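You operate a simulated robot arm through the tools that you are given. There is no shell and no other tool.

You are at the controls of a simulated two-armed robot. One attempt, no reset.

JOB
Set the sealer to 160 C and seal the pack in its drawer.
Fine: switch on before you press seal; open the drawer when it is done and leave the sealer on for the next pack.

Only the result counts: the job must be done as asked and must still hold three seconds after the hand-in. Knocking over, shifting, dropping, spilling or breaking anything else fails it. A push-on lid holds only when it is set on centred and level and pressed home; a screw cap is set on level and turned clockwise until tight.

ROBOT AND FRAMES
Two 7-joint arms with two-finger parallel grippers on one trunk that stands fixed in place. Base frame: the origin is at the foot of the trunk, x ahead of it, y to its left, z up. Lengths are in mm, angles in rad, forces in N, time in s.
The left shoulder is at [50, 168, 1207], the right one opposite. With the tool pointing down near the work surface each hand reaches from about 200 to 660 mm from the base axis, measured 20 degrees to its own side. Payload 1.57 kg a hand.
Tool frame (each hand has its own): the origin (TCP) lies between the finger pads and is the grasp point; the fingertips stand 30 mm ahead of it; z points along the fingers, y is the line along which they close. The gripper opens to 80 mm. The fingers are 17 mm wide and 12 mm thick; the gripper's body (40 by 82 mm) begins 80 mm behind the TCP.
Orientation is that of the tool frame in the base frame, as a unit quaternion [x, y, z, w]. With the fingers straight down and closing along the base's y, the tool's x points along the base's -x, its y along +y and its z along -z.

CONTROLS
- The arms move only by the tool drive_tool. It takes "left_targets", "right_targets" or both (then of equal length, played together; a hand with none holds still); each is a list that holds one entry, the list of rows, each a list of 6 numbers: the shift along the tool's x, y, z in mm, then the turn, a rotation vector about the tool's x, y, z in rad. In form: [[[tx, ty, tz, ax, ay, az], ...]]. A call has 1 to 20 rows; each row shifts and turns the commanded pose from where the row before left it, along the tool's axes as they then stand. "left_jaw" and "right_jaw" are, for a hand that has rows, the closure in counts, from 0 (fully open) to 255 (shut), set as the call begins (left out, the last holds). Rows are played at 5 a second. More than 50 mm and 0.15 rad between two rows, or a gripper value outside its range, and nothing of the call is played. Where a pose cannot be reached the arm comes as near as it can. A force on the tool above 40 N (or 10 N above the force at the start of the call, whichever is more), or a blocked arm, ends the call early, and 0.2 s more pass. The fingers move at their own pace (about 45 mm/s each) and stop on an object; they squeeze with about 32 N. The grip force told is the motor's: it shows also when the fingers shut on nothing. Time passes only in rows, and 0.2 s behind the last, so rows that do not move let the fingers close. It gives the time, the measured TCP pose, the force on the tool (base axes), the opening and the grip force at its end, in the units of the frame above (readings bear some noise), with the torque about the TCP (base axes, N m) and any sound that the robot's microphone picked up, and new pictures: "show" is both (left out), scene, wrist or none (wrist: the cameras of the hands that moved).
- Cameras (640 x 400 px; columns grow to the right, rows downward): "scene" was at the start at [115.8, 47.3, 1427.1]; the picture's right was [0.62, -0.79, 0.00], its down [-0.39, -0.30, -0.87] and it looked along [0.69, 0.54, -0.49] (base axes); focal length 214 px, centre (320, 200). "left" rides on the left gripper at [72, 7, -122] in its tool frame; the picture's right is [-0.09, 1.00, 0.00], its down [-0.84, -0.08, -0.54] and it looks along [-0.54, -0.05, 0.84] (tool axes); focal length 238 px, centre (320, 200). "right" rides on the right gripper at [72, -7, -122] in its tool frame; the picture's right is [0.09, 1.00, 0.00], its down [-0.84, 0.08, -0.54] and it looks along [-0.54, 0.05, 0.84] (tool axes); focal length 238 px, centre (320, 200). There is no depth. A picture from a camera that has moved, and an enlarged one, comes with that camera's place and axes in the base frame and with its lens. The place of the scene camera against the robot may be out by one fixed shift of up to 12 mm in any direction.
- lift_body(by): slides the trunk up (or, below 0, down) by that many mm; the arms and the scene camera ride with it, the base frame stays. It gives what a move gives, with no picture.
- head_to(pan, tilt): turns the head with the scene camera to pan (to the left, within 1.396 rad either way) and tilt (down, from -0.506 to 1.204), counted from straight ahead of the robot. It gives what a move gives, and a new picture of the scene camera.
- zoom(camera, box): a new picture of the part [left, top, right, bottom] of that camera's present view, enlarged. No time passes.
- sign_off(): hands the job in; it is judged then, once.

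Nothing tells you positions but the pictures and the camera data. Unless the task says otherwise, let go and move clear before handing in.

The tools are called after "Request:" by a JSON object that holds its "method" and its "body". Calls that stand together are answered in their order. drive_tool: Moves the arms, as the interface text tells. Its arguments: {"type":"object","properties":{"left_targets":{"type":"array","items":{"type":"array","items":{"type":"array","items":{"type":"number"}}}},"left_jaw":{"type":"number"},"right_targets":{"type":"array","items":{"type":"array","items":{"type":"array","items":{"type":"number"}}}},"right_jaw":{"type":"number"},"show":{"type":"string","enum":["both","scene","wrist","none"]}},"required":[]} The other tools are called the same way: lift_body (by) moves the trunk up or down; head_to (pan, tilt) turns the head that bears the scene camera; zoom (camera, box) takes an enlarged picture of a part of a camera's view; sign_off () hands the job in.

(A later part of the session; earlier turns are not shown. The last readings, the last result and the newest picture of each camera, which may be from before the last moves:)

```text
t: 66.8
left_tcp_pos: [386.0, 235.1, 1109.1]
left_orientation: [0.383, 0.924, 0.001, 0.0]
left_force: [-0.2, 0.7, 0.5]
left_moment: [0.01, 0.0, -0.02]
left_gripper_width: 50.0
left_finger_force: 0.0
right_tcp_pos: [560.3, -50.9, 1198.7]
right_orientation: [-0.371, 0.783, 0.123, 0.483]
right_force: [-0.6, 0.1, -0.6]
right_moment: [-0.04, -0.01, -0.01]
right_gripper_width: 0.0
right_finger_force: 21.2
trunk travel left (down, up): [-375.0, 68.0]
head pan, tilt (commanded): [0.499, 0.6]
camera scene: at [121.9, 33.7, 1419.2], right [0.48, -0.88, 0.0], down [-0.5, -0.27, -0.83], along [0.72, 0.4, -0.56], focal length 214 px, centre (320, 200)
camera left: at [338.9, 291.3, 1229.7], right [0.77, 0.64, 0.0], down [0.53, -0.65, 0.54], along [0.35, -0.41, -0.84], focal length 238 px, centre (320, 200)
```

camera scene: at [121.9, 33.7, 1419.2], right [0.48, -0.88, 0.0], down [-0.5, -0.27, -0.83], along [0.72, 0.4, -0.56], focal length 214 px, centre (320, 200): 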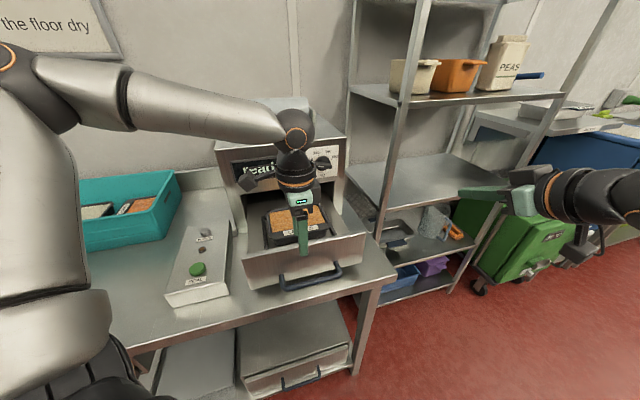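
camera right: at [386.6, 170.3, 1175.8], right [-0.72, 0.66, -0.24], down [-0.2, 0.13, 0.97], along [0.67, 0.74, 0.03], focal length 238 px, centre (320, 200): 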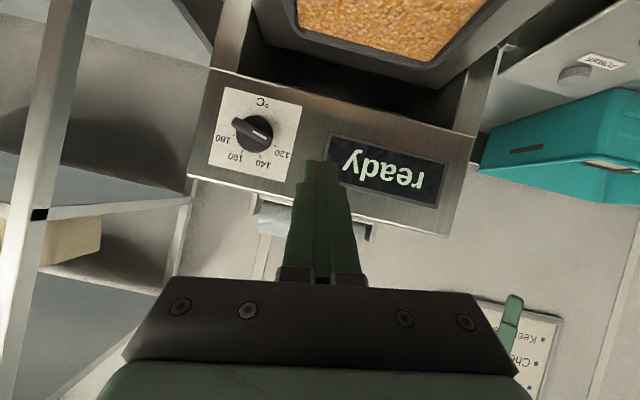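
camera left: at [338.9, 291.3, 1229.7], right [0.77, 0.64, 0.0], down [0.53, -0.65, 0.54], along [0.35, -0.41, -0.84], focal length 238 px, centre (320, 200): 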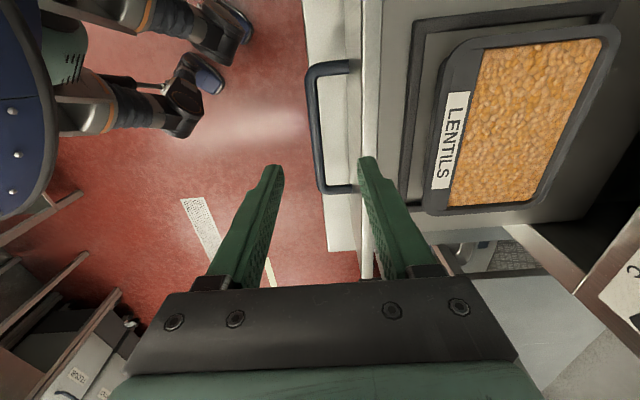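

The left arm reaches above the handle comfortably with this yaw. I'll zoom in to measure the bar and the gap behind it.

Request:
{"method": "zoom", "body": {"camera": "left", "box": [260, 20, 420, 120]}}

Request:
{"method": "zoom", "body": {"camera": "left", "box": [260, 120, 420, 220]}}

Request:
{"method": "zoom", "body": {"camera": "scene", "box": [220, 190, 380, 290]}}

```text
4.00 times, centred on (340, 70) of left
camera zoom: at [338.9, 291.3, 1229.7], right [0.77, 0.64, 0.0], down [0.53, -0.65, 0.54], along [0.35, -0.41, -0.84], focal length 953 px, centre (240, 720)
```

zoom: 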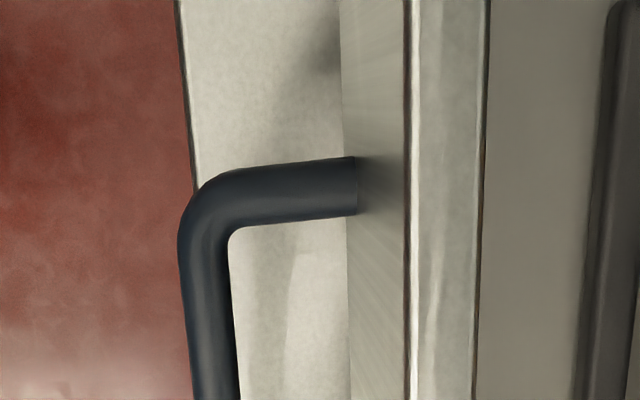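

```text
4.00 times, centred on (340, 170) of left
camera zoom: at [338.9, 291.3, 1229.7], right [0.77, 0.64, 0.0], down [0.53, -0.65, 0.54], along [0.35, -0.41, -0.84], focal length 953 px, centre (240, 320)
```

zoom: 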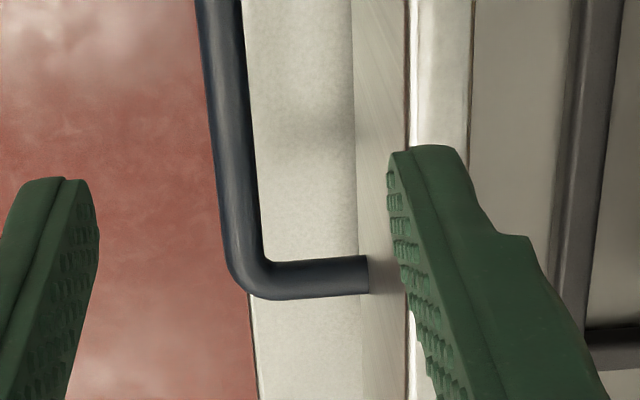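

```text
4.00 times, centred on (300, 240) of scene
camera zoom: at [121.9, 33.7, 1419.2], right [0.48, -0.88, 0.0], down [-0.5, -0.27, -0.83], along [0.72, 0.4, -0.56], focal length 858 px, centre (400, 40)
```

zoom: 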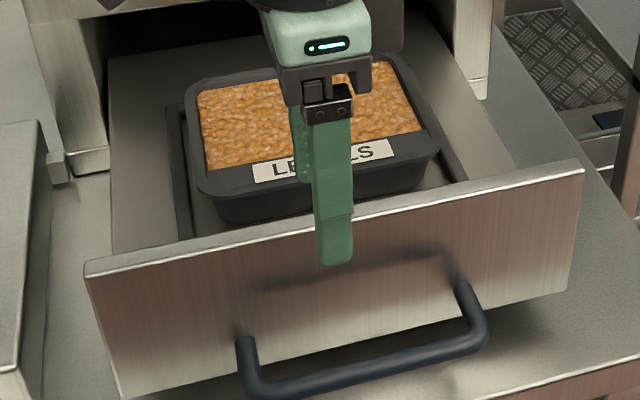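

The bar lies at about z 941 and is 13–14 mm thick, with a gap of about 35 mm to the drawer front, whose top edge is at about z 1038. To keep the gripper body clear of that edge I'll lean the tool 15° back, open the jaws to about 32 mm and come down over the bar.

Request:
{"method": "drive_tool", "body": {"left_targets": [[[-17.3, -9, 0, 0, 0, 0], [0, 0, 0, -0.13, 0, 0], [0, 0, 0, -0.13, 0, 0], [0, -9.4, 35.1, 0, 0, 0], [0, -9.4, 35.1, 0, 0, 0], [0, -6, 22.4, 0, 0, 0], [0, 0, 0, 0, 0, 0]]], "left_jaw": 153, "show": "both"}}

```text
t: 68.4
left_tcp_pos: [394.7, 216.3, 1014.1]
left_orientation: [0.38, 0.916, 0.122, 0.051]
left_force: [0.2, 1.0, -0.5]
left_moment: [0.03, 0.01, -0.03]
left_gripper_width: 31.7
left_finger_force: 0.1
right_tcp_pos: [561.0, -51.3, 1199.6]
right_orientation: [-0.372, 0.783, 0.125, 0.483]
right_force: [0.0, 0.0, -0.3]
right_moment: [0.0, -0.01, -0.01]
right_gripper_width: 0.0
right_finger_force: 21.3
trunk travel left (down, up): [-375.0, 68.0]
head pan, tilt (commanded): [0.499, 0.6]
camera scene: at [121.7, 33.6, 1419.2], right [0.48, -0.88, 0.0], down [-0.5, -0.27, -0.83], along [0.72, 0.4, -0.56], focal length 214 px, centre (320, 200)
camera left: at [324.4, 249.4, 1132.8], right [0.74, 0.61, 0.26], down [0.44, -0.74, 0.5], along [0.5, -0.26, -0.82], focal length 238 px, centre (320, 200)
```

scene: 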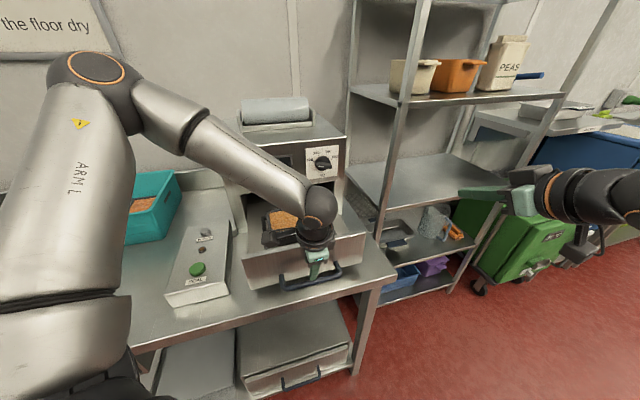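
left: 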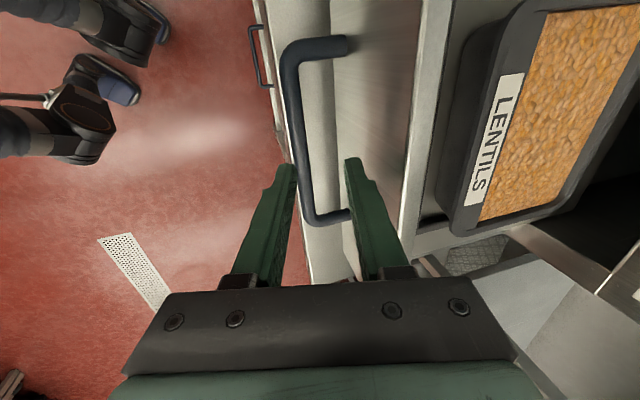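

The bar runs between the open fingers. I'll descend the last 65 mm onto it.

Request:
{"method": "drive_tool", "body": {"left_targets": [[[0, -5.4, 21.3, 0, 0, 0], [0, -5.4, 21.3, 0, 0, 0], [0, -5.4, 21.3, 0, 0, 0], [0, 0, 0, 0, 0, 0]]], "show": "both"}}

Request:
{"method": "zoom", "body": {"camera": "left", "box": [220, 80, 420, 205]}}

```text
t: 69.4
left_tcp_pos: [392.2, 219.4, 947.4]
left_orientation: [0.379, 0.916, 0.122, 0.051]
left_force: [0.4, -0.3, 0.0]
left_moment: [0.0, 0.04, 0.0]
left_gripper_width: 32.1
left_finger_force: 0.2
right_tcp_pos: [560.1, -50.8, 1199.2]
right_orientation: [-0.371, 0.783, 0.124, 0.484]
right_force: [0.1, 1.1, -0.9]
right_moment: [-0.02, 0.0, 0.0]
right_gripper_width: 0.2
right_finger_force: 21.2
trunk travel left (down, up): [-375.0, 68.0]
head pan, tilt (commanded): [0.499, 0.6]
camera scene: at [121.8, 33.6, 1419.2], right [0.48, -0.88, 0.0], down [-0.5, -0.27, -0.83], along [0.72, 0.4, -0.56], focal length 214 px, centre (320, 200)
camera left: at [322.7, 251.9, 1066.3], right [0.74, 0.61, 0.26], down [0.44, -0.74, 0.5], along [0.5, -0.26, -0.82], focal length 238 px, centre (320, 200)
```

scene: 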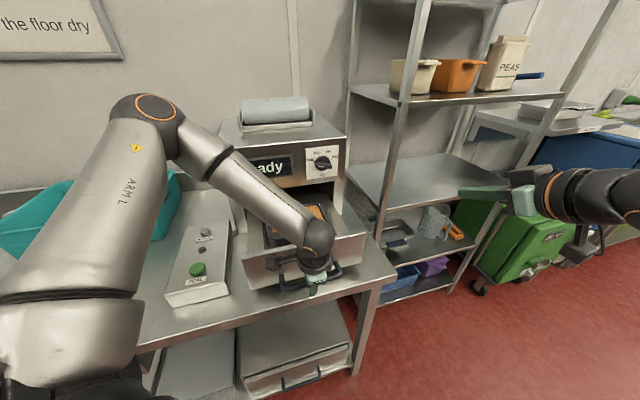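
left: 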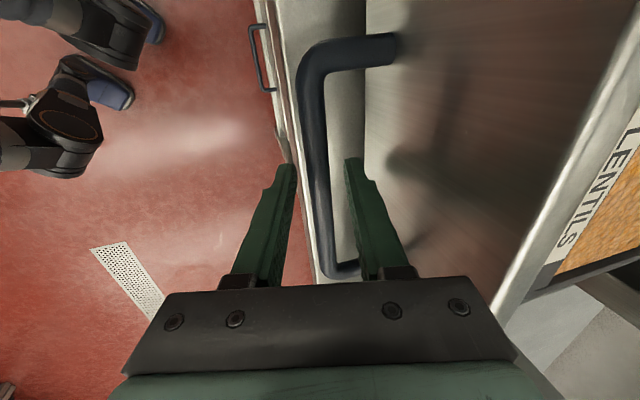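

```text
3.20 times, centred on (320, 142) of left
camera zoom: at [322.7, 251.9, 1066.3], right [0.74, 0.61, 0.26], down [0.44, -0.74, 0.5], along [0.5, -0.26, -0.82], focal length 763 px, centre (320, 384)
```

zoom: 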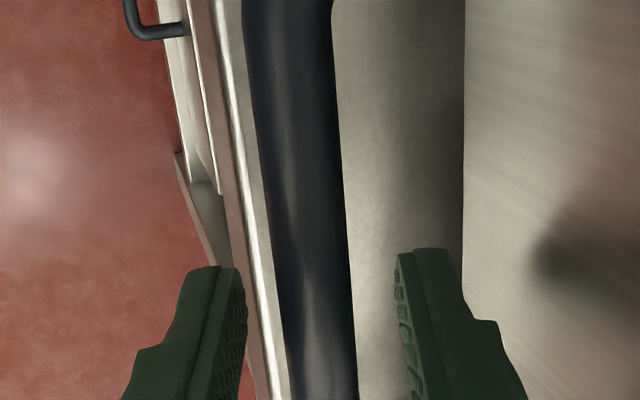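

The bar now lies between the fingers. I'll close on it.

Request:
{"method": "drive_tool", "body": {"left_targets": [[[0, 0, 0, 0, 0, 0], [0, 0, 0, 0, 0, 0], [0, 0, 0, 0, 0, 0], [0, 0, 0, 0, 0, 0]]], "left_jaw": 255, "show": "wrist"}}

```text
t: 70.4
left_tcp_pos: [392.5, 218.9, 948.6]
left_orientation: [0.38, 0.915, 0.123, 0.051]
left_force: [0.0, 0.8, -0.3]
left_moment: [0.1, 0.03, -0.3]
left_gripper_width: 13.6
left_finger_force: 29.8
right_tcp_pos: [561.0, -50.8, 1199.0]
right_orientation: [-0.373, 0.783, 0.125, 0.483]
right_force: [0.4, -0.1, 0.6]
right_moment: [-0.02, 0.02, 0.01]
right_gripper_width: 0.2
right_finger_force: 21.7
trunk travel left (down, up): [-375.0, 68.0]
head pan, tilt (commanded): [0.499, 0.6]
camera left: at [322.8, 252.0, 1066.5], right [0.74, 0.61, 0.26], down [0.44, -0.74, 0.5], along [0.5, -0.26, -0.82], focal length 238 px, centre (320, 200)
```

left: 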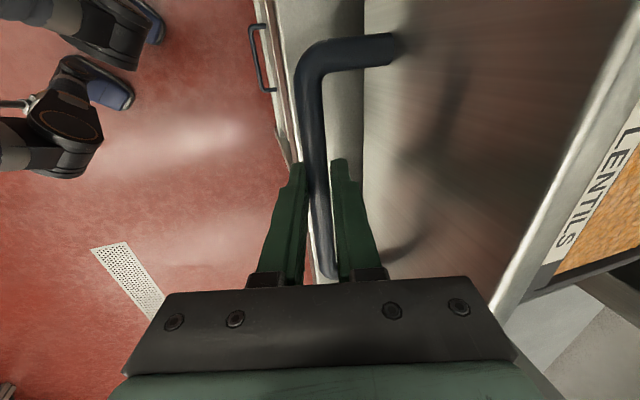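

The grip is firm at 13.6 mm wide. I'll push the drawer in slowly along its axis.

Request:
{"method": "drive_tool", "body": {"left_targets": [[[0, 4.8, 1.3, 0, 0, 0], [0, 9.6, 2.6, 0, 0, 0], [0, 14.5, 3.9, 0, 0, 0], [0, 14.5, 3.9, 0, 0, 0], [0, 14.5, 3.9, 0, 0, 0], [0, 14.5, 3.9, 0, 0, 0], [0, 14.5, 3.9, 0, 0, 0], [0, 14.5, 3.9, 0, 0, 0], [0, 14.5, 3.9, 0, 0, 0], [0, 9.6, 2.6, 0, 0, 0], [0, 0, 0, 0, 0, 0]]], "show": "both"}}

```text
t: 72.8
left_tcp_pos: [483.5, 310.4, 948.2]
left_orientation: [0.379, 0.916, 0.121, 0.05]
left_force: [-6.6, 6.1, 10.8]
left_moment: [0.25, 0.25, -0.14]
left_gripper_width: 13.7
left_finger_force: 30.3
right_tcp_pos: [559.0, -51.0, 1199.3]
right_orientation: [-0.371, 0.782, 0.124, 0.484]
right_force: [-0.9, -1.1, -0.1]
right_moment: [0.0, 0.01, 0.04]
right_gripper_width: 0.0
right_finger_force: 21.4
trunk travel left (down, up): [-375.0, 68.0]
head pan, tilt (commanded): [0.499, 0.6]
camera scene: at [120.2, 33.7, 1419.3], right [0.48, -0.88, 0.0], down [-0.49, -0.27, -0.83], along [0.73, 0.4, -0.56], focal length 214 px, centre (320, 200)
camera left: at [414.1, 343.1, 1066.2], right [0.74, 0.61, 0.26], down [0.44, -0.74, 0.5], along [0.5, -0.26, -0.82], focal length 238 px, centre (320, 200)
```

scene: 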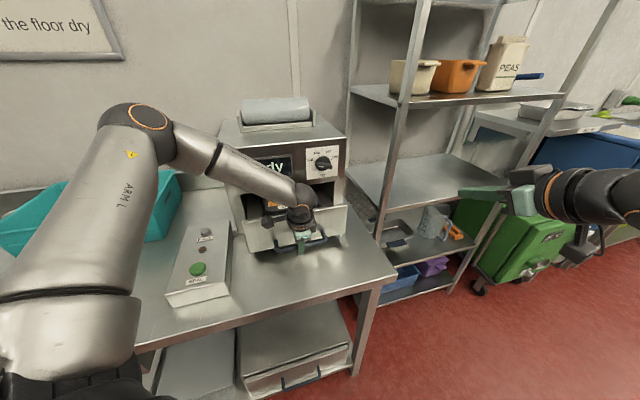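
left: 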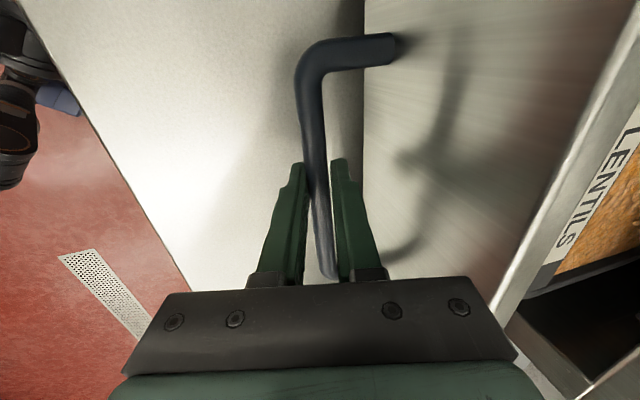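

The drawer is about half closed and moving well, with a small side load. I'll correct for that by a few millimetres and keep pushing.

Request:
{"method": "drive_tool", "body": {"left_targets": [[[2.5, 10.4, -0.3, 0, 0, 0], [0, 14.5, 3.9, 0, 0, 0], [0, 14.5, 3.9, 0, 0, 0], [0, 14.5, 3.9, 0, 0, 0], [0, 14.5, 3.9, 0, 0, 0], [0, 9.6, 2.6, 0, 0, 0], [0, 0, 0, 0, 0, 0]]], "show": "both"}}

```text
t: 74.4
left_tcp_pos: [541.5, 367.9, 948.8]
left_orientation: [0.379, 0.916, 0.121, 0.05]
left_force: [11.0, -11.3, -20.4]
left_moment: [-0.27, -0.19, -0.34]
left_gripper_width: 13.5
left_finger_force: 30.5
right_tcp_pos: [563.2, -50.7, 1198.3]
right_orientation: [-0.371, 0.784, 0.124, 0.482]
right_force: [0.3, 0.3, 0.3]
right_moment: [-0.02, 0.0, 0.0]
right_gripper_width: 0.0
right_finger_force: 20.9
trunk travel left (down, up): [-375.0, 68.0]
head pan, tilt (commanded): [0.499, 0.6]
camera scene: at [125.1, 33.8, 1418.8], right [0.48, -0.88, 0.0], down [-0.5, -0.27, -0.82], along [0.72, 0.39, -0.57], focal length 214 px, centre (320, 200)
camera left: at [471.9, 401.3, 1066.5], right [0.75, 0.61, 0.26], down [0.44, -0.74, 0.5], along [0.5, -0.26, -0.82], focal length 238 px, centre (320, 200)
```

scene: 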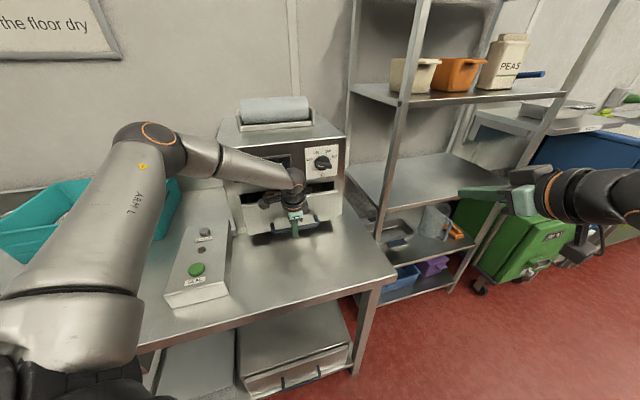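
left: 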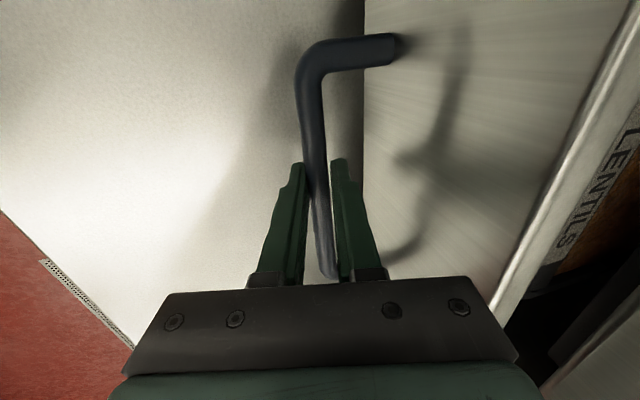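

That was a slight overcorrection, so I'll take most of it back and push the last stretch in smaller steps.

Request:
{"method": "drive_tool", "body": {"left_targets": [[[-1.5, 4.3, 3.2, 0, 0, 0], [0, 9.65, 2.6, 0, 0, 0], [0, 9.65, 2.6, 0, 0, 0], [0, 0, 0, 0, 0, 0]]], "show": "both"}}

```text
t: 75.4
left_tcp_pos: [558.8, 386.4, 948.0]
left_orientation: [0.38, 0.916, 0.123, 0.05]
left_force: [6.4, -4.8, -4.6]
left_moment: [0.5, 0.48, -0.06]
left_gripper_width: 13.3
left_finger_force: 30.5
right_tcp_pos: [561.6, -50.5, 1198.8]
right_orientation: [-0.371, 0.783, 0.125, 0.483]
right_force: [0.9, 0.1, -0.6]
right_moment: [0.01, 0.01, -0.02]
right_gripper_width: 0.1
right_finger_force: 20.8
trunk travel left (down, up): [-375.0, 68.0]
head pan, tilt (commanded): [0.499, 0.6]
camera scene: at [123.2, 33.3, 1419.2], right [0.48, -0.88, 0.0], down [-0.5, -0.27, -0.82], along [0.72, 0.4, -0.57], focal length 214 px, centre (320, 200)
camera left: at [489.4, 418.5, 1066.6], right [0.74, 0.61, 0.26], down [0.44, -0.75, 0.5], along [0.5, -0.26, -0.82], focal length 238 px, centre (320, 200)
```

scene: 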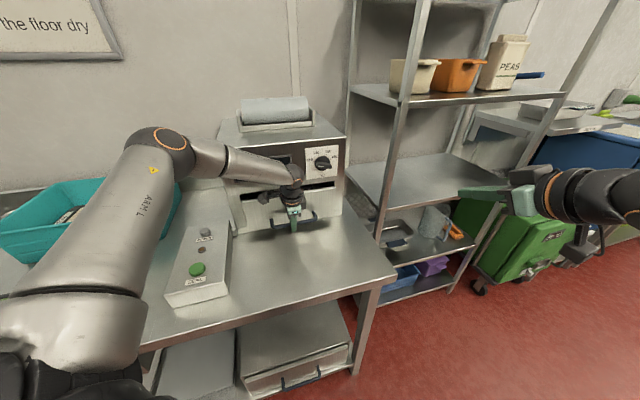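
left: 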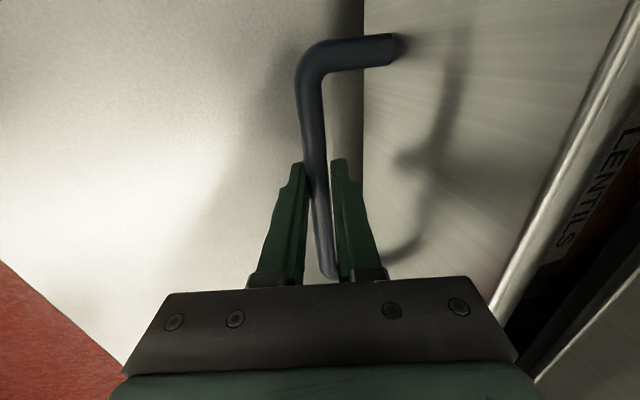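

The drawer has moved about 236 mm so far. I'll keep going gently until it seats.

Request:
{"method": "drive_tool", "body": {"left_targets": [[[-0.5, 6.8, 1.8, 0, 0, 0], [0, 6.8, 1.8, 0, 0, 0], [0, 0, 0, 0, 0, 0]]], "show": "both"}}

```text
t: 76.2
left_tcp_pos: [567.9, 395.8, 947.7]
left_orientation: [0.378, 0.916, 0.122, 0.051]
left_force: [1.9, 0.0, 1.2]
left_moment: [0.14, 0.15, -0.19]
left_gripper_width: 13.5
left_finger_force: 30.0
right_tcp_pos: [562.0, -50.0, 1199.7]
right_orientation: [-0.372, 0.783, 0.125, 0.483]
right_force: [-0.4, -0.4, 0.7]
right_moment: [0.0, 0.02, -0.04]
right_gripper_width: 0.0
right_finger_force: 21.6
trunk travel left (down, up): [-375.0, 68.0]
head pan, tilt (commanded): [0.499, 0.6]
camera scene: at [122.1, 33.7, 1419.2], right [0.48, -0.88, 0.0], down [-0.5, -0.27, -0.82], along [0.72, 0.4, -0.57], focal length 214 px, centre (320, 200)
camera left: at [498.5, 427.7, 1066.6], right [0.74, 0.62, 0.26], down [0.44, -0.74, 0.5], along [0.5, -0.26, -0.82], focal length 238 px, centre (320, 200)
```

scene: 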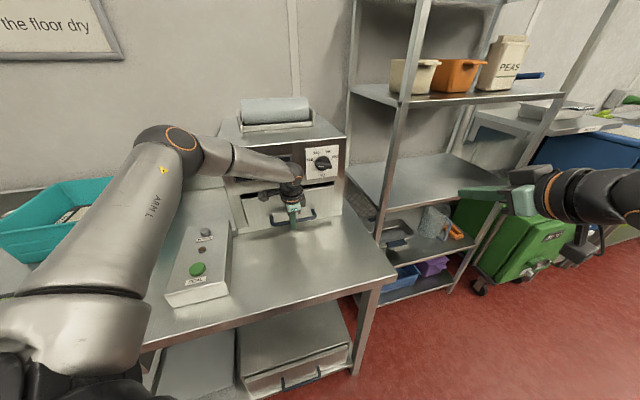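
left: 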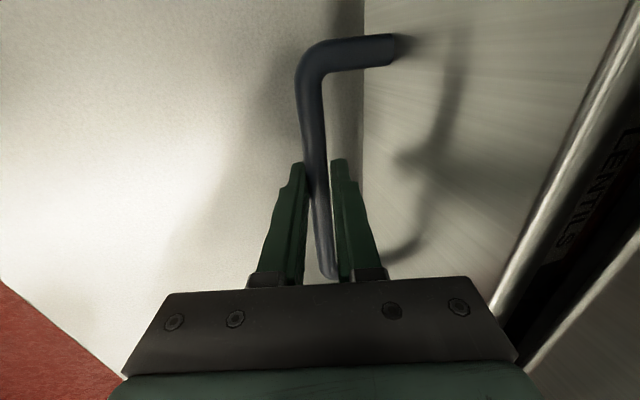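

There is still a gap behind the drawer front and hardly any resistance, so I'll keep pushing gently.

Request:
{"method": "drive_tool", "body": {"left_targets": [[[0, 6.8, 1.8, 0, 0, 0], [0, 6.8, 1.8, 0, 0, 0], [0, 0, 0, 0, 0, 0]]], "show": "both"}}

```text
t: 76.9
left_tcp_pos: [568.9, 394.7, 948.1]
left_orientation: [0.382, 0.916, 0.113, 0.045]
left_force: [-12.1, -7.8, 13.3]
left_moment: [0.27, 0.52, 0.07]
left_gripper_width: 13.9
left_finger_force: 30.5
right_tcp_pos: [558.8, -51.4, 1201.7]
right_orientation: [-0.371, 0.782, 0.124, 0.485]
right_force: [-0.1, 0.2, -0.2]
right_moment: [-0.04, 0.02, -0.01]
right_gripper_width: 0.2
right_finger_force: 21.6
trunk travel left (down, up): [-375.0, 68.0]
head pan, tilt (commanded): [0.499, 0.6]
stopped in row 3 (left hand): the force on the tool passed its limit at 42 N (the readings are from after the stop); the commanded pose is now the measured one
camera scene: at [118.8, 32.6, 1419.9], right [0.48, -0.88, 0.0], down [-0.49, -0.27, -0.83], along [0.73, 0.4, -0.56], focal length 214 px, centre (320, 200)
camera left: at [501.4, 430.1, 1067.2], right [0.75, 0.61, 0.24], down [0.44, -0.74, 0.5], along [0.49, -0.27, -0.83], focal length 238 px, centre (320, 200)
```

scene: 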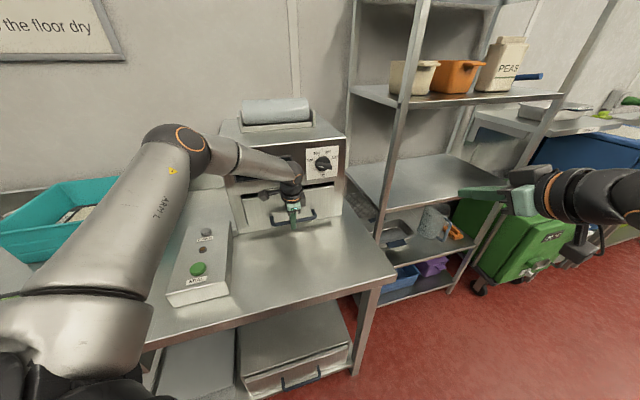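
left: 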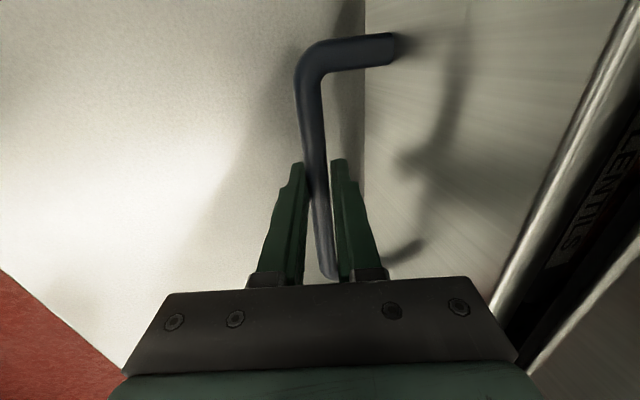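

It stopped at 42 N with the load acting at the handle itself, so the drawer seems to be at its stop. I'll check the picture for any gap.

Request:
{"method": "zoom", "body": {"camera": "scene", "box": [200, 120, 360, 220]}}

Request:
{"method": "zoom", "body": {"camera": "right", "box": [0, 0, 640, 400]}}

Request:
{"method": "zoom", "body": {"camera": "left", "box": [440, 60, 640, 400]}}

```text
4.00 times, centred on (280, 170) of scene
camera zoom: at [118.8, 32.6, 1419.9], right [0.48, -0.88, 0.0], down [-0.49, -0.27, -0.83], along [0.73, 0.4, -0.56], focal length 858 px, centre (480, 320)
```

zoom: 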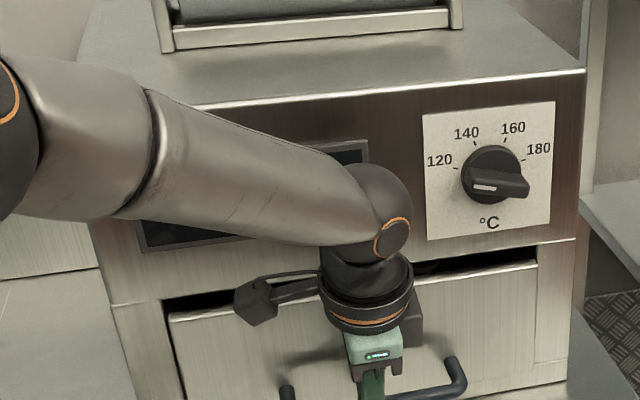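

```text
1.00 times, centred on (320, 200) of right (not enlarged: the box is as wide or as high as the picture)
camera zoom: at [463.5, -156.9, 1202.1], right [-0.72, 0.65, -0.24], down [-0.2, 0.14, 0.97], along [0.66, 0.75, 0.03], focal length 238 px, centre (320, 200)
```

zoom: 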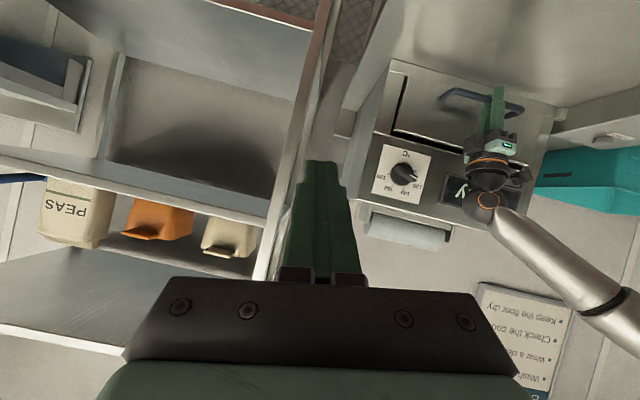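

```text
1.18 times, centred on (540, 230) of left
camera zoom: at [501.4, 430.1, 1067.2], right [0.75, 0.61, 0.24], down [0.44, -0.74, 0.5], along [0.49, -0.27, -0.83], focal length 280 px, centre (61, 165)
```

zoom: 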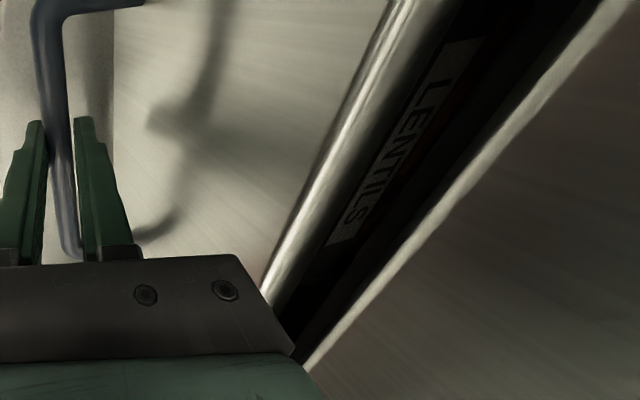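

The drawer front now sits level with the pillars, after about 250 mm of travel, so I take it as closed. I'll let go and draw the left hand straight back along its own axis.

Request:
{"method": "drive_tool", "body": {"left_targets": [[[0, 0, 0, 0, 0, 0], [0, 0, 0, 0, 0, 0], [0, 0, -20, 0, 0, 0], [0, 0, -30, 0, 0, 0], [0, 0, -40, 0, 0, 0], [0, 0, -40, 0, 0, 0], [0, 0, 0, 0, 0, 0]]], "left_jaw": 153, "show": "both"}}

```text
t: 78.5
left_tcp_pos: [550.0, 377.1, 1072.1]
left_orientation: [0.382, 0.916, 0.113, 0.045]
left_force: [-0.2, -0.7, -1.1]
left_moment: [-0.02, 0.02, 0.02]
left_gripper_width: 32.1
left_finger_force: 0.1
right_tcp_pos: [561.2, -49.8, 1199.2]
right_orientation: [-0.371, 0.783, 0.124, 0.483]
right_force: [0.0, 0.7, -1.0]
right_moment: [-0.02, 0.02, -0.02]
right_gripper_width: 0.3
right_finger_force: 21.4
trunk travel left (down, up): [-375.0, 68.0]
head pan, tilt (commanded): [0.499, 0.6]
camera scene: at [122.0, 33.9, 1419.2], right [0.48, -0.88, 0.0], down [-0.5, -0.27, -0.82], along [0.72, 0.39, -0.57], focal length 214 px, centre (320, 200)
camera left: at [483.4, 411.5, 1191.4], right [0.75, 0.62, 0.24], down [0.45, -0.74, 0.5], along [0.49, -0.27, -0.83], focal length 238 px, centre (320, 200)
```

scene: 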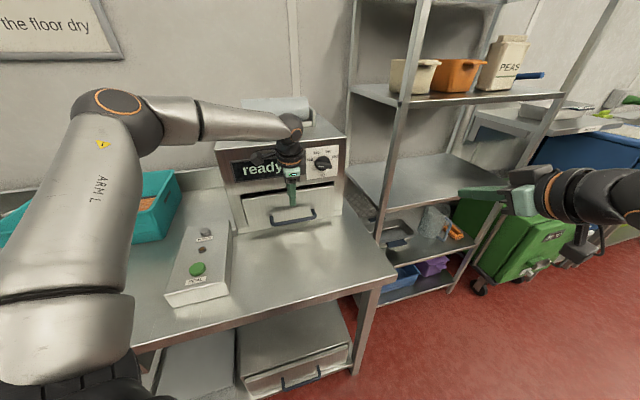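
left: 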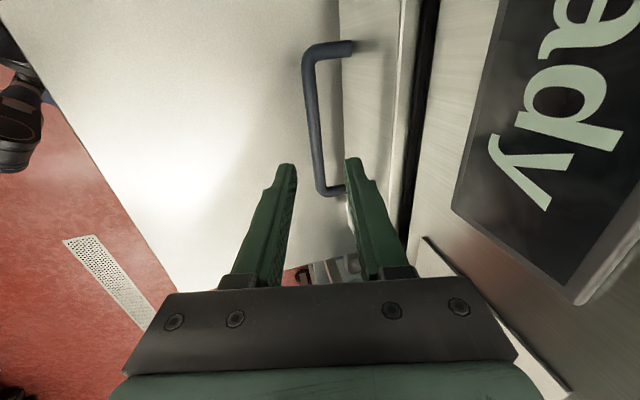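

The hand is clear and the drawer is shut. Now I'll bring the left arm back to its starting place, upright and high, so that the right arm can work on the dial.

Request:
{"method": "drive_tool", "body": {"left_targets": [[[0, -36.4, -9, 0, 0, 0], [0, -36.4, -9, 0, 0, 0], [0, -36.4, -9, 0, 0, 0], [0, -36.4, -9, 0, 0, 0], [0, 0, 0, 0.1235, 0, 0], [0, 0, 0, 0.1235, 0, 0], [0, 0, 0, 0, 0, -0.1309], [0, 0, 0, 0, 0, -0.1309], [0, 0, 0, 0, 0, -0.1309], [0, 0, 0, 0, 0, -0.1309], [0, 0, 0, 0, 0, -0.1309], [0, 0, 0, 0, 0, -0.1309], [16, 25.1, -29.9, 0, 0, 0], [16, 25.1, -29.9, 0, 0, 0], [16, 25.1, -29.9, 0, 0, 0], [16, 25.1, -29.9, 0, 0, 0], [16, 25.1, -29.9, 0, 0, 0], [16, 25.1, -29.9, 0, 0, 0], [16, 25.1, -29.9, 0, 0, 0], [0, 0, 0, 0, 0, 0]]], "left_jaw": 255, "show": "both"}}

```text
t: 82.7
left_tcp_pos: [329.7, 445.7, 1283.6]
left_orientation: [0.002, 1.0, 0.0, -0.003]
left_force: [0.1, 1.2, 0.5]
left_moment: [0.03, 0.01, -0.01]
left_gripper_width: 0.0
left_finger_force: 21.3
right_tcp_pos: [560.7, -50.9, 1198.2]
right_orientation: [-0.371, 0.783, 0.124, 0.484]
right_force: [0.1, 0.2, -0.1]
right_moment: [0.0, -0.01, -0.01]
right_gripper_width: 0.0
right_finger_force: 21.7
trunk travel left (down, up): [-375.0, 68.0]
head pan, tilt (commanded): [0.499, 0.6]
camera scene: at [122.1, 33.7, 1419.2], right [0.48, -0.88, 0.0], down [-0.5, -0.27, -0.82], along [0.72, 0.4, -0.57], focal length 214 px, centre (320, 200)
camera left: at [258.3, 452.4, 1403.8], right [0.09, 1.0, 0.0], down [0.84, -0.08, 0.54], along [0.53, -0.05, -0.84], focal length 238 px, centre (320, 200)
```

scene: 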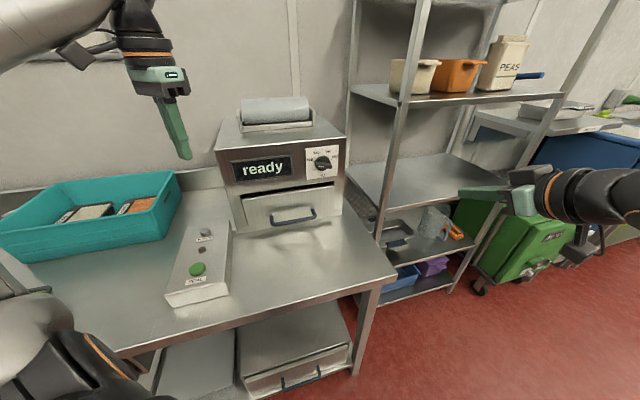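
left: 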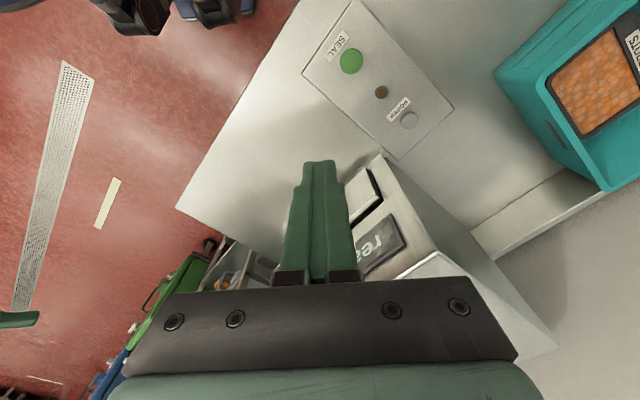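

The left arm is back at its start. I'll check the closed drawer closely.

Request:
{"method": "zoom", "body": {"camera": "scene", "box": [200, 140, 360, 240]}}

```text
4.00 times, centred on (280, 190) of scene
camera zoom: at [122.1, 33.7, 1419.2], right [0.48, -0.88, 0.0], down [-0.5, -0.27, -0.82], along [0.72, 0.4, -0.57], focal length 858 px, centre (480, 240)
```

zoom: 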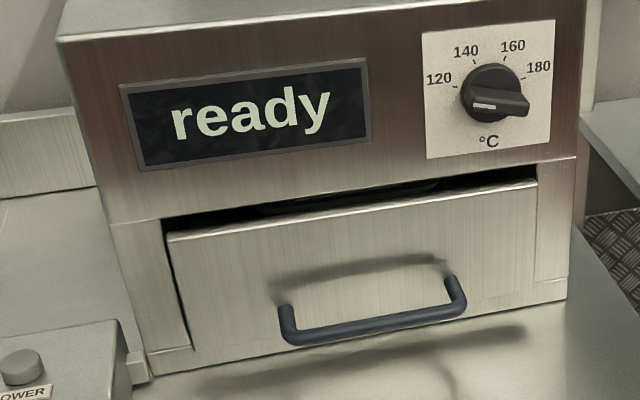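

The drawer front is flush between the pillars, so it is closed. I'll raise the right hand a little and lower the trunk again for the dial.

Request:
{"method": "drive_tool", "body": {"right_targets": [[[-28.4, -5.3, -16.6, 0, 0, 0], [-28.4, -5.3, -16.6, 0, 0, 0], [-28.4, -5.3, -16.6, 0, 0, 0], [0, 0, 0, 0, 0, 0]]], "show": "none"}}

Request:
{"method": "lift_body", "body": {"by": -200}}

Request:
{"method": "head_to", "body": {"pan": 0.55, "tilt": 0.35}}

```text
t: 83.7
left_tcp_pos: [330.1, 445.0, 1282.8]
left_orientation: [0.002, 1.0, 0.0, -0.003]
left_force: [0.5, -0.5, 1.0]
left_moment: [0.01, 0.02, 0.02]
left_gripper_width: 0.0
left_finger_force: 21.3
right_tcp_pos: [560.9, -51.9, 1298.0]
right_orientation: [-0.372, 0.783, 0.125, 0.483]
right_force: [0.1, -0.6, -0.3]
right_moment: [0.0, 0.02, -0.01]
right_gripper_width: 0.0
right_finger_force: 21.2
trunk travel left (down, up): [-375.0, 68.0]
head pan, tilt (commanded): [0.499, 0.6]
```

```text
t: 85.8
left_tcp_pos: [330.8, 444.8, 1083.0]
left_orientation: [0.001, 1.0, -0.001, -0.002]
left_force: [0.0, -0.2, -0.5]
left_moment: [0.01, -0.01, 0.0]
left_gripper_width: 0.0
left_finger_force: 21.2
right_tcp_pos: [560.8, -50.4, 1096.7]
right_orientation: [-0.371, 0.783, 0.124, 0.484]
right_force: [-0.3, -0.4, -0.3]
right_moment: [0.0, 0.03, 0.01]
right_gripper_width: 0.0
right_finger_force: 21.4
trunk travel left (down, up): [-175.0, 268.0]
head pan, tilt (commanded): [0.499, 0.6]
```

```text
t: 86.6
left_tcp_pos: [329.9, 444.5, 1082.0]
left_orientation: [0.001, 1.0, 0.0, -0.003]
left_force: [0.2, -0.1, 0.0]
left_moment: [-0.01, 0.03, -0.01]
left_gripper_width: 0.1
left_finger_force: 21.2
right_tcp_pos: [562.3, -50.2, 1095.4]
right_orientation: [-0.372, 0.783, 0.125, 0.483]
right_force: [0.5, -1.1, 0.5]
right_moment: [0.01, -0.01, 0.0]
right_gripper_width: 0.0
right_finger_force: 20.6
trunk travel left (down, up): [-175.0, 268.0]
head pan, tilt (commanded): [0.55, 0.351]
camera scene: at [123.7, 40.0, 1241.9], right [0.52, -0.85, 0.0], down [-0.29, -0.18, -0.94], along [0.8, 0.49, -0.34], focal length 214 px, centre (320, 200)
```

scene: 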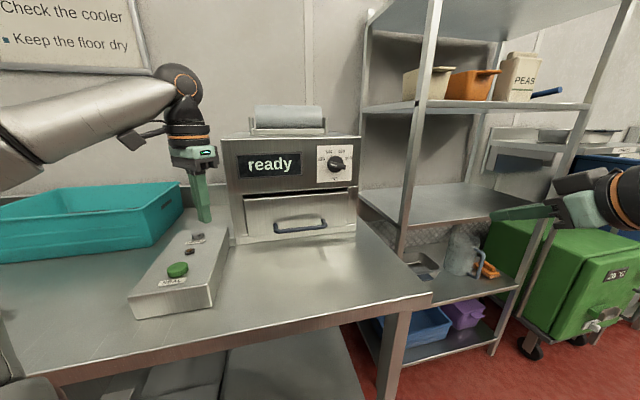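

The dial and display are in view. I'll bring the right hand in front of the dial again and pitch it level, now that the drawer is out of the way.

Request:
{"method": "drive_tool", "body": {"right_targets": [[[-24.1, 26, 26.3, 0, 0, 0], [-24.1, 26, 26.3, 0, 0, 0], [-24.1, 26, 26.3, 0, 0, 0], [-24.1, 26, 26.3, 0, 0, 0], [-24.1, 26, 26.3, 0, 0, 0], [-24.1, 26, 26.3, 0, 0, 0], [-24.1, 26, 26.3, 0, 0, 0], [0, 0, 0, 0, -0.1326, 0], [0, 0, 0, 0, -0.1326, 0], [0, 0, 0, 0, -0.1326, 0], [0, 0, 0, 0, -0.1326, 0], [0, 0, 0, 0, 0, 0]]], "right_jaw": 0, "show": "both"}}

```text
t: 89.2
left_tcp_pos: [330.8, 443.7, 1082.5]
left_orientation: [0.001, 1.0, 0.0, -0.002]
left_force: [0.6, 0.9, -0.1]
left_moment: [0.01, 0.01, -0.03]
left_gripper_width: 0.0
left_finger_force: 21.4
right_tcp_pos: [590.9, 234.1, 1113.8]
right_orientation: [-0.326, 0.628, 0.219, 0.672]
right_force: [0.0, 0.7, -1.1]
right_moment: [-0.01, 0.0, -0.01]
right_gripper_width: 79.9
right_finger_force: 0.1
right hand out of reach, approached as far as the arm can: row 7
trunk travel left (down, up): [-175.0, 268.0]
head pan, tilt (commanded): [0.55, 0.351]
camera scene: at [123.8, 40.0, 1242.0], right [0.52, -0.85, 0.0], down [-0.29, -0.18, -0.94], along [0.8, 0.49, -0.34], focal length 214 px, centre (320, 200)
camera right: at [518.3, 133.9, 1044.4], right [-0.69, 0.68, -0.25], down [-0.53, -0.24, 0.81], along [0.49, 0.7, 0.52], focal length 238 px, centre (320, 200)
```

scene: 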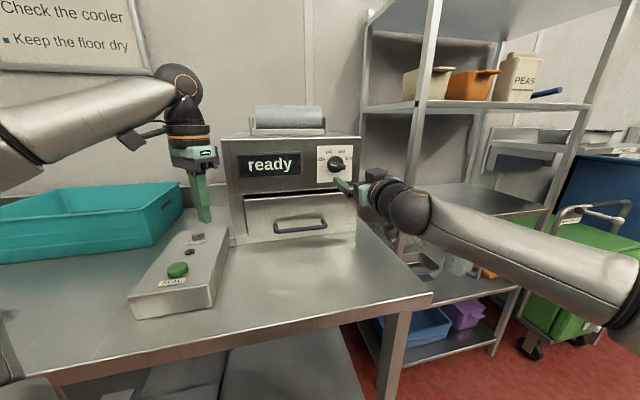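
right: 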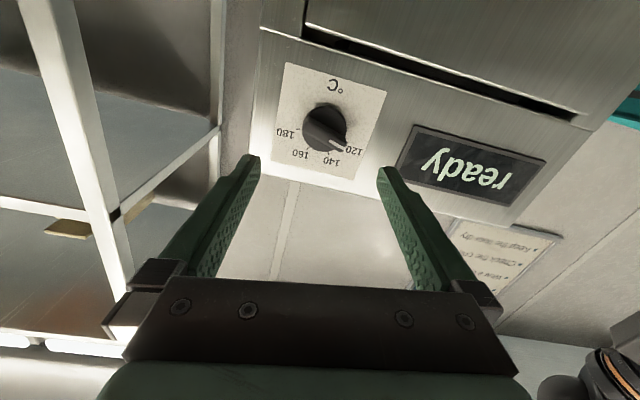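

The tool is level in front of the dial. I'll roll it +114°, bringing the camera side up and to the left, so that the fingers straddle the bar from the other branch.

Request:
{"method": "drive_tool", "body": {"right_targets": [[[0, 0, 0, 0, 0, 0.142], [0, 0, 0, 0, 0, 0.142], [0, 0, 0, 0, 0, 0.142], [0, 0, 0, 0, 0, 0.142], [0, 0, 0, 0, 0, 0.142], [0, 0, 0, 0, 0, 0.142], [0, 0, 0, 0, 0, 0.142], [0, 0, 0, 0, 0, 0.142], [0, 0, 0, 0, 0, 0.142], [0, 0, 0, 0, 0, 0.142], [0, 0, 0, 0, 0, 0.142], [0, 0, 0, 0, 0, 0.142], [0, 0, 0, 0, 0, 0.142], [0, 0, 0, 0, 0, 0.142], [0, 0, 0, 0, 0, 0]]], "show": "both"}}

```text
t: 92.4
left_tcp_pos: [330.6, 445.5, 1083.1]
left_orientation: [0.002, 1.0, 0.001, -0.003]
left_force: [0.1, 0.5, -0.8]
left_moment: [0.02, -0.02, 0.0]
left_gripper_width: 0.0
left_finger_force: 21.1
right_tcp_pos: [590.6, 234.5, 1112.6]
right_orientation: [0.35, 0.615, 0.682, 0.183]
right_force: [0.0, 0.5, -0.2]
right_moment: [-0.02, 0.02, 0.0]
right_gripper_width: 80.0
right_finger_force: 0.1
trunk travel left (down, up): [-175.0, 268.0]
head pan, tilt (commanded): [0.55, 0.351]
camera scene: at [123.7, 40.1, 1242.0], right [0.52, -0.85, 0.0], down [-0.29, -0.18, -0.94], along [0.8, 0.49, -0.34], focal length 214 px, centre (320, 200)
camera right: at [454.3, 197.7, 1125.5], right [0.12, -0.11, 0.99], down [0.21, -0.97, -0.13], along [0.97, 0.22, -0.09], focal length 238 px, centre (320, 200)
```

scene: 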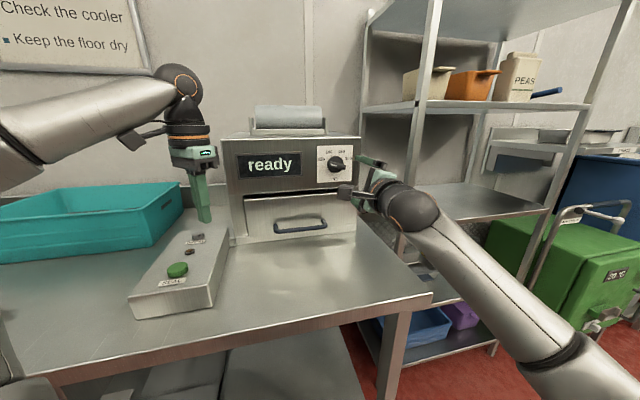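
right: 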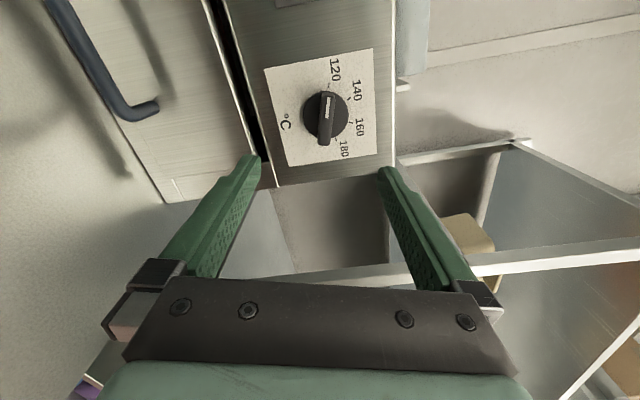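

That roll works without trouble, and the bar now lines up with the fingers in this branch. I'll zoom to check the alignment before going in.

Request:
{"method": "zoom", "body": {"camera": "right", "box": [246, 60, 406, 160]}}

```text
4.00 times, centred on (326, 110) of right
camera zoom: at [454.3, 197.7, 1125.5], right [0.12, -0.11, 0.99], down [0.21, -0.97, -0.13], along [0.97, 0.22, -0.09], focal length 953 px, centre (296, 560)
```

zoom: 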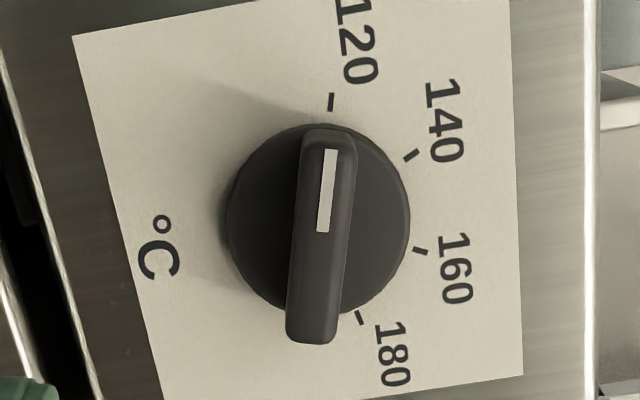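

The pointer is confirmed at −75°, and the knob's axis is near [694, 349, 1120]. I'll move in on the axis to about 80 mm from the panel.

Request:
{"method": "drive_tool", "body": {"right_targets": [[[4.5, 2.7, 37, 0, 0, 0], [4.4, 2.7, 37, 0, 0, 0], [0, 0, 0, 0, 0, 0]]], "show": "both"}}

Request:
{"method": "zoom", "body": {"camera": "right", "box": [220, 80, 420, 205]}}

```text
t: 93.2
left_tcp_pos: [330.1, 445.1, 1082.0]
left_orientation: [0.002, 1.0, 0.001, -0.003]
left_force: [0.1, 1.0, 0.1]
left_moment: [0.03, 0.01, 0.0]
left_gripper_width: 0.0
left_finger_force: 21.6
right_tcp_pos: [618.5, 270.5, 1117.5]
right_orientation: [0.349, 0.616, 0.682, 0.184]
right_force: [-0.3, -0.7, 0.5]
right_moment: [-0.02, -0.02, -0.02]
right_gripper_width: 80.3
right_finger_force: 0.1
right hand out of reach, approached as far as the arm can: row 2
trunk travel left (down, up): [-175.0, 268.0]
head pan, tilt (commanded): [0.55, 0.351]
camera scene: at [123.7, 40.0, 1242.0], right [0.52, -0.85, 0.0], down [-0.29, -0.18, -0.94], along [0.8, 0.49, -0.34], focal length 214 px, centre (320, 200)
camera right: at [482.6, 234.2, 1129.5], right [0.12, -0.11, 0.99], down [0.21, -0.97, -0.13], along [0.97, 0.22, -0.09], focal length 238 px, centre (320, 200)
```

scene: 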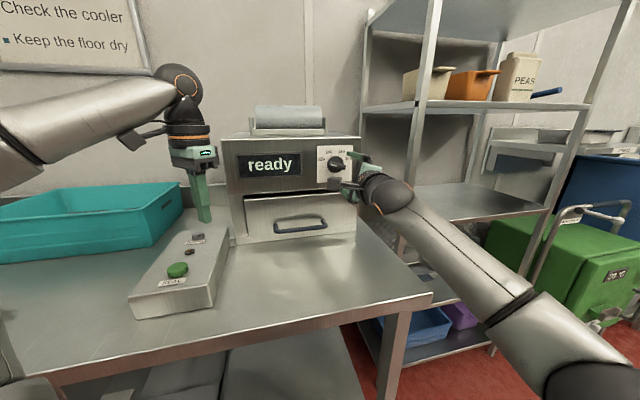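
right: 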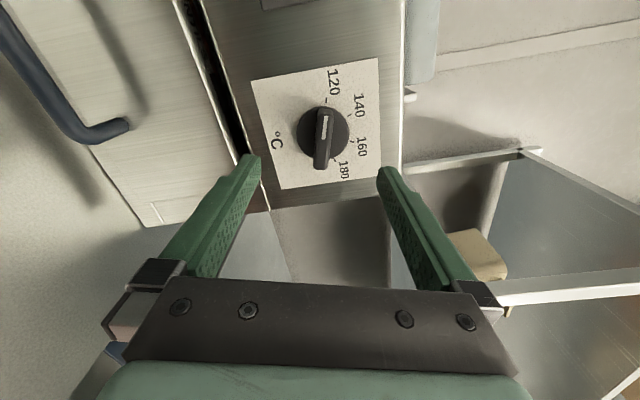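

```text
3.20 times, centred on (320, 142) of right
camera zoom: at [482.6, 234.2, 1129.5], right [0.12, -0.11, 0.99], down [0.21, -0.97, -0.13], along [0.97, 0.22, -0.09], focal length 763 px, centre (320, 384)
```

zoom: 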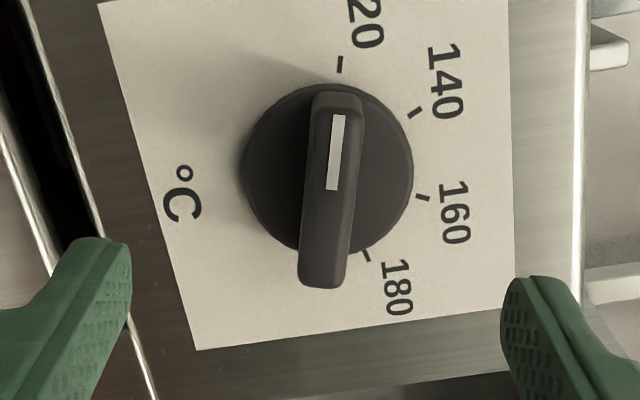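

At this point the right arm is at full stretch, still 110 mm from the panel, so it cannot reach the dial. The left arm reached well in the "yaw +45°" family at the handle, and that should also suit the dial. I'll park the right arm again and raise the trunk.

Request:
{"method": "drive_tool", "body": {"right_targets": [[[-22.8, 3.7, -33.4, 0, 0, 0], [-22.8, 3.7, -33.4, 0, 0, 0], [-22.8, 3.7, -33.4, 0, 0, 0], [-22.8, 3.7, -33.4, 0, 0, 0], [-22.8, 3.7, -33.4, 0, 0, 0], [-22.8, 3.7, -33.4, 0, 0, 0], [-22.8, 3.7, -33.4, 0, 0, 0], [-22.8, 3.7, -33.4, 0, 0, 0], [0, 0, 0, 0, 0, 0]]], "right_jaw": 255, "show": "scene"}}

Request:
{"method": "lift_body", "body": {"by": 200}}

Request:
{"method": "head_to", "body": {"pan": 0.6, "tilt": 0.55}}

```text
t: 95.2
left_tcp_pos: [329.2, 444.9, 1082.2]
left_orientation: [0.002, 1.0, 0.0, -0.002]
left_force: [1.0, -0.2, 0.0]
left_moment: [-0.01, 0.01, -0.02]
left_gripper_width: 0.2
left_finger_force: 21.1
right_tcp_pos: [565.7, -49.4, 1101.3]
right_orientation: [0.349, 0.615, 0.682, 0.184]
right_force: [0.0, -0.7, 0.2]
right_moment: [0.04, -0.01, -0.03]
right_gripper_width: 0.0
right_finger_force: 21.1
trunk travel left (down, up): [-175.0, 268.0]
head pan, tilt (commanded): [0.55, 0.351]
camera scene: at [123.6, 39.8, 1242.0], right [0.52, -0.85, 0.0], down [-0.29, -0.18, -0.94], along [0.8, 0.49, -0.34], focal length 214 px, centre (320, 200)
```

scene: 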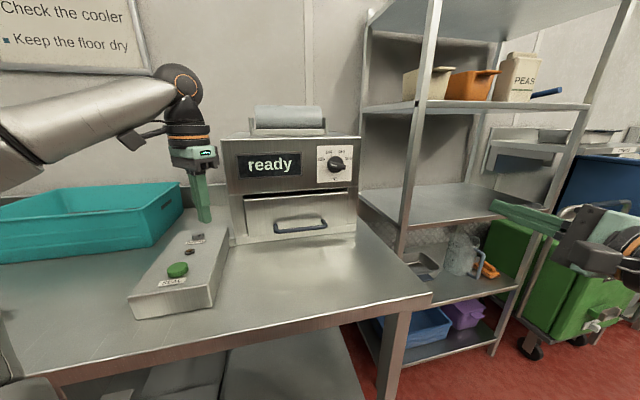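

```text
t: 97.4
left_tcp_pos: [331.2, 444.9, 1282.9]
left_orientation: [0.001, 1.0, 0.0, -0.003]
left_force: [0.3, -0.7, 0.5]
left_moment: [-0.03, -0.01, 0.01]
left_gripper_width: 0.0
left_finger_force: 21.4
right_tcp_pos: [566.0, -50.0, 1301.2]
right_orientation: [0.35, 0.615, 0.682, 0.184]
right_force: [-0.6, 0.5, 0.0]
right_moment: [0.04, -0.01, -0.03]
right_gripper_width: 0.0
right_finger_force: 21.6
trunk travel left (down, up): [-375.0, 68.0]
head pan, tilt (commanded): [0.55, 0.351]
```

```text
t: 98.1
left_tcp_pos: [330.3, 444.9, 1283.3]
left_orientation: [0.002, 1.0, -0.001, -0.002]
left_force: [-0.2, -0.7, 0.3]
left_moment: [0.05, -0.01, 0.01]
left_gripper_width: 0.0
left_finger_force: 21.1
right_tcp_pos: [564.6, -48.3, 1302.6]
right_orientation: [0.35, 0.616, 0.682, 0.184]
right_force: [-0.2, -0.7, -1.3]
right_moment: [0.0, 0.04, -0.03]
right_gripper_width: 0.0
right_finger_force: 21.1
trunk travel left (down, up): [-375.0, 68.0]
head pan, tilt (commanded): [0.6, 0.55]
camera scene: at [118.4, 42.1, 1423.8], right [0.56, -0.83, 0.0], down [-0.43, -0.29, -0.85], along [0.7, 0.48, -0.52], focal length 214 px, centre (320, 200)
```

scene: 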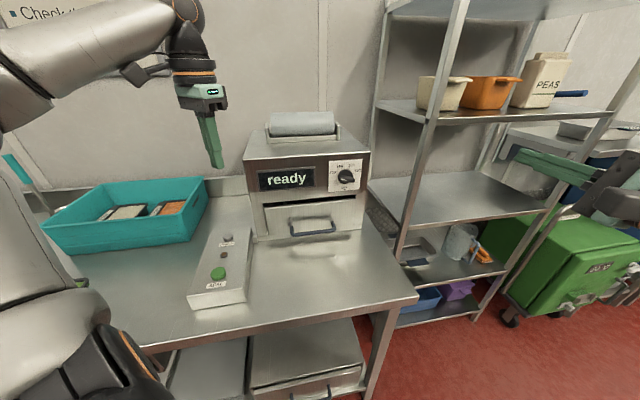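

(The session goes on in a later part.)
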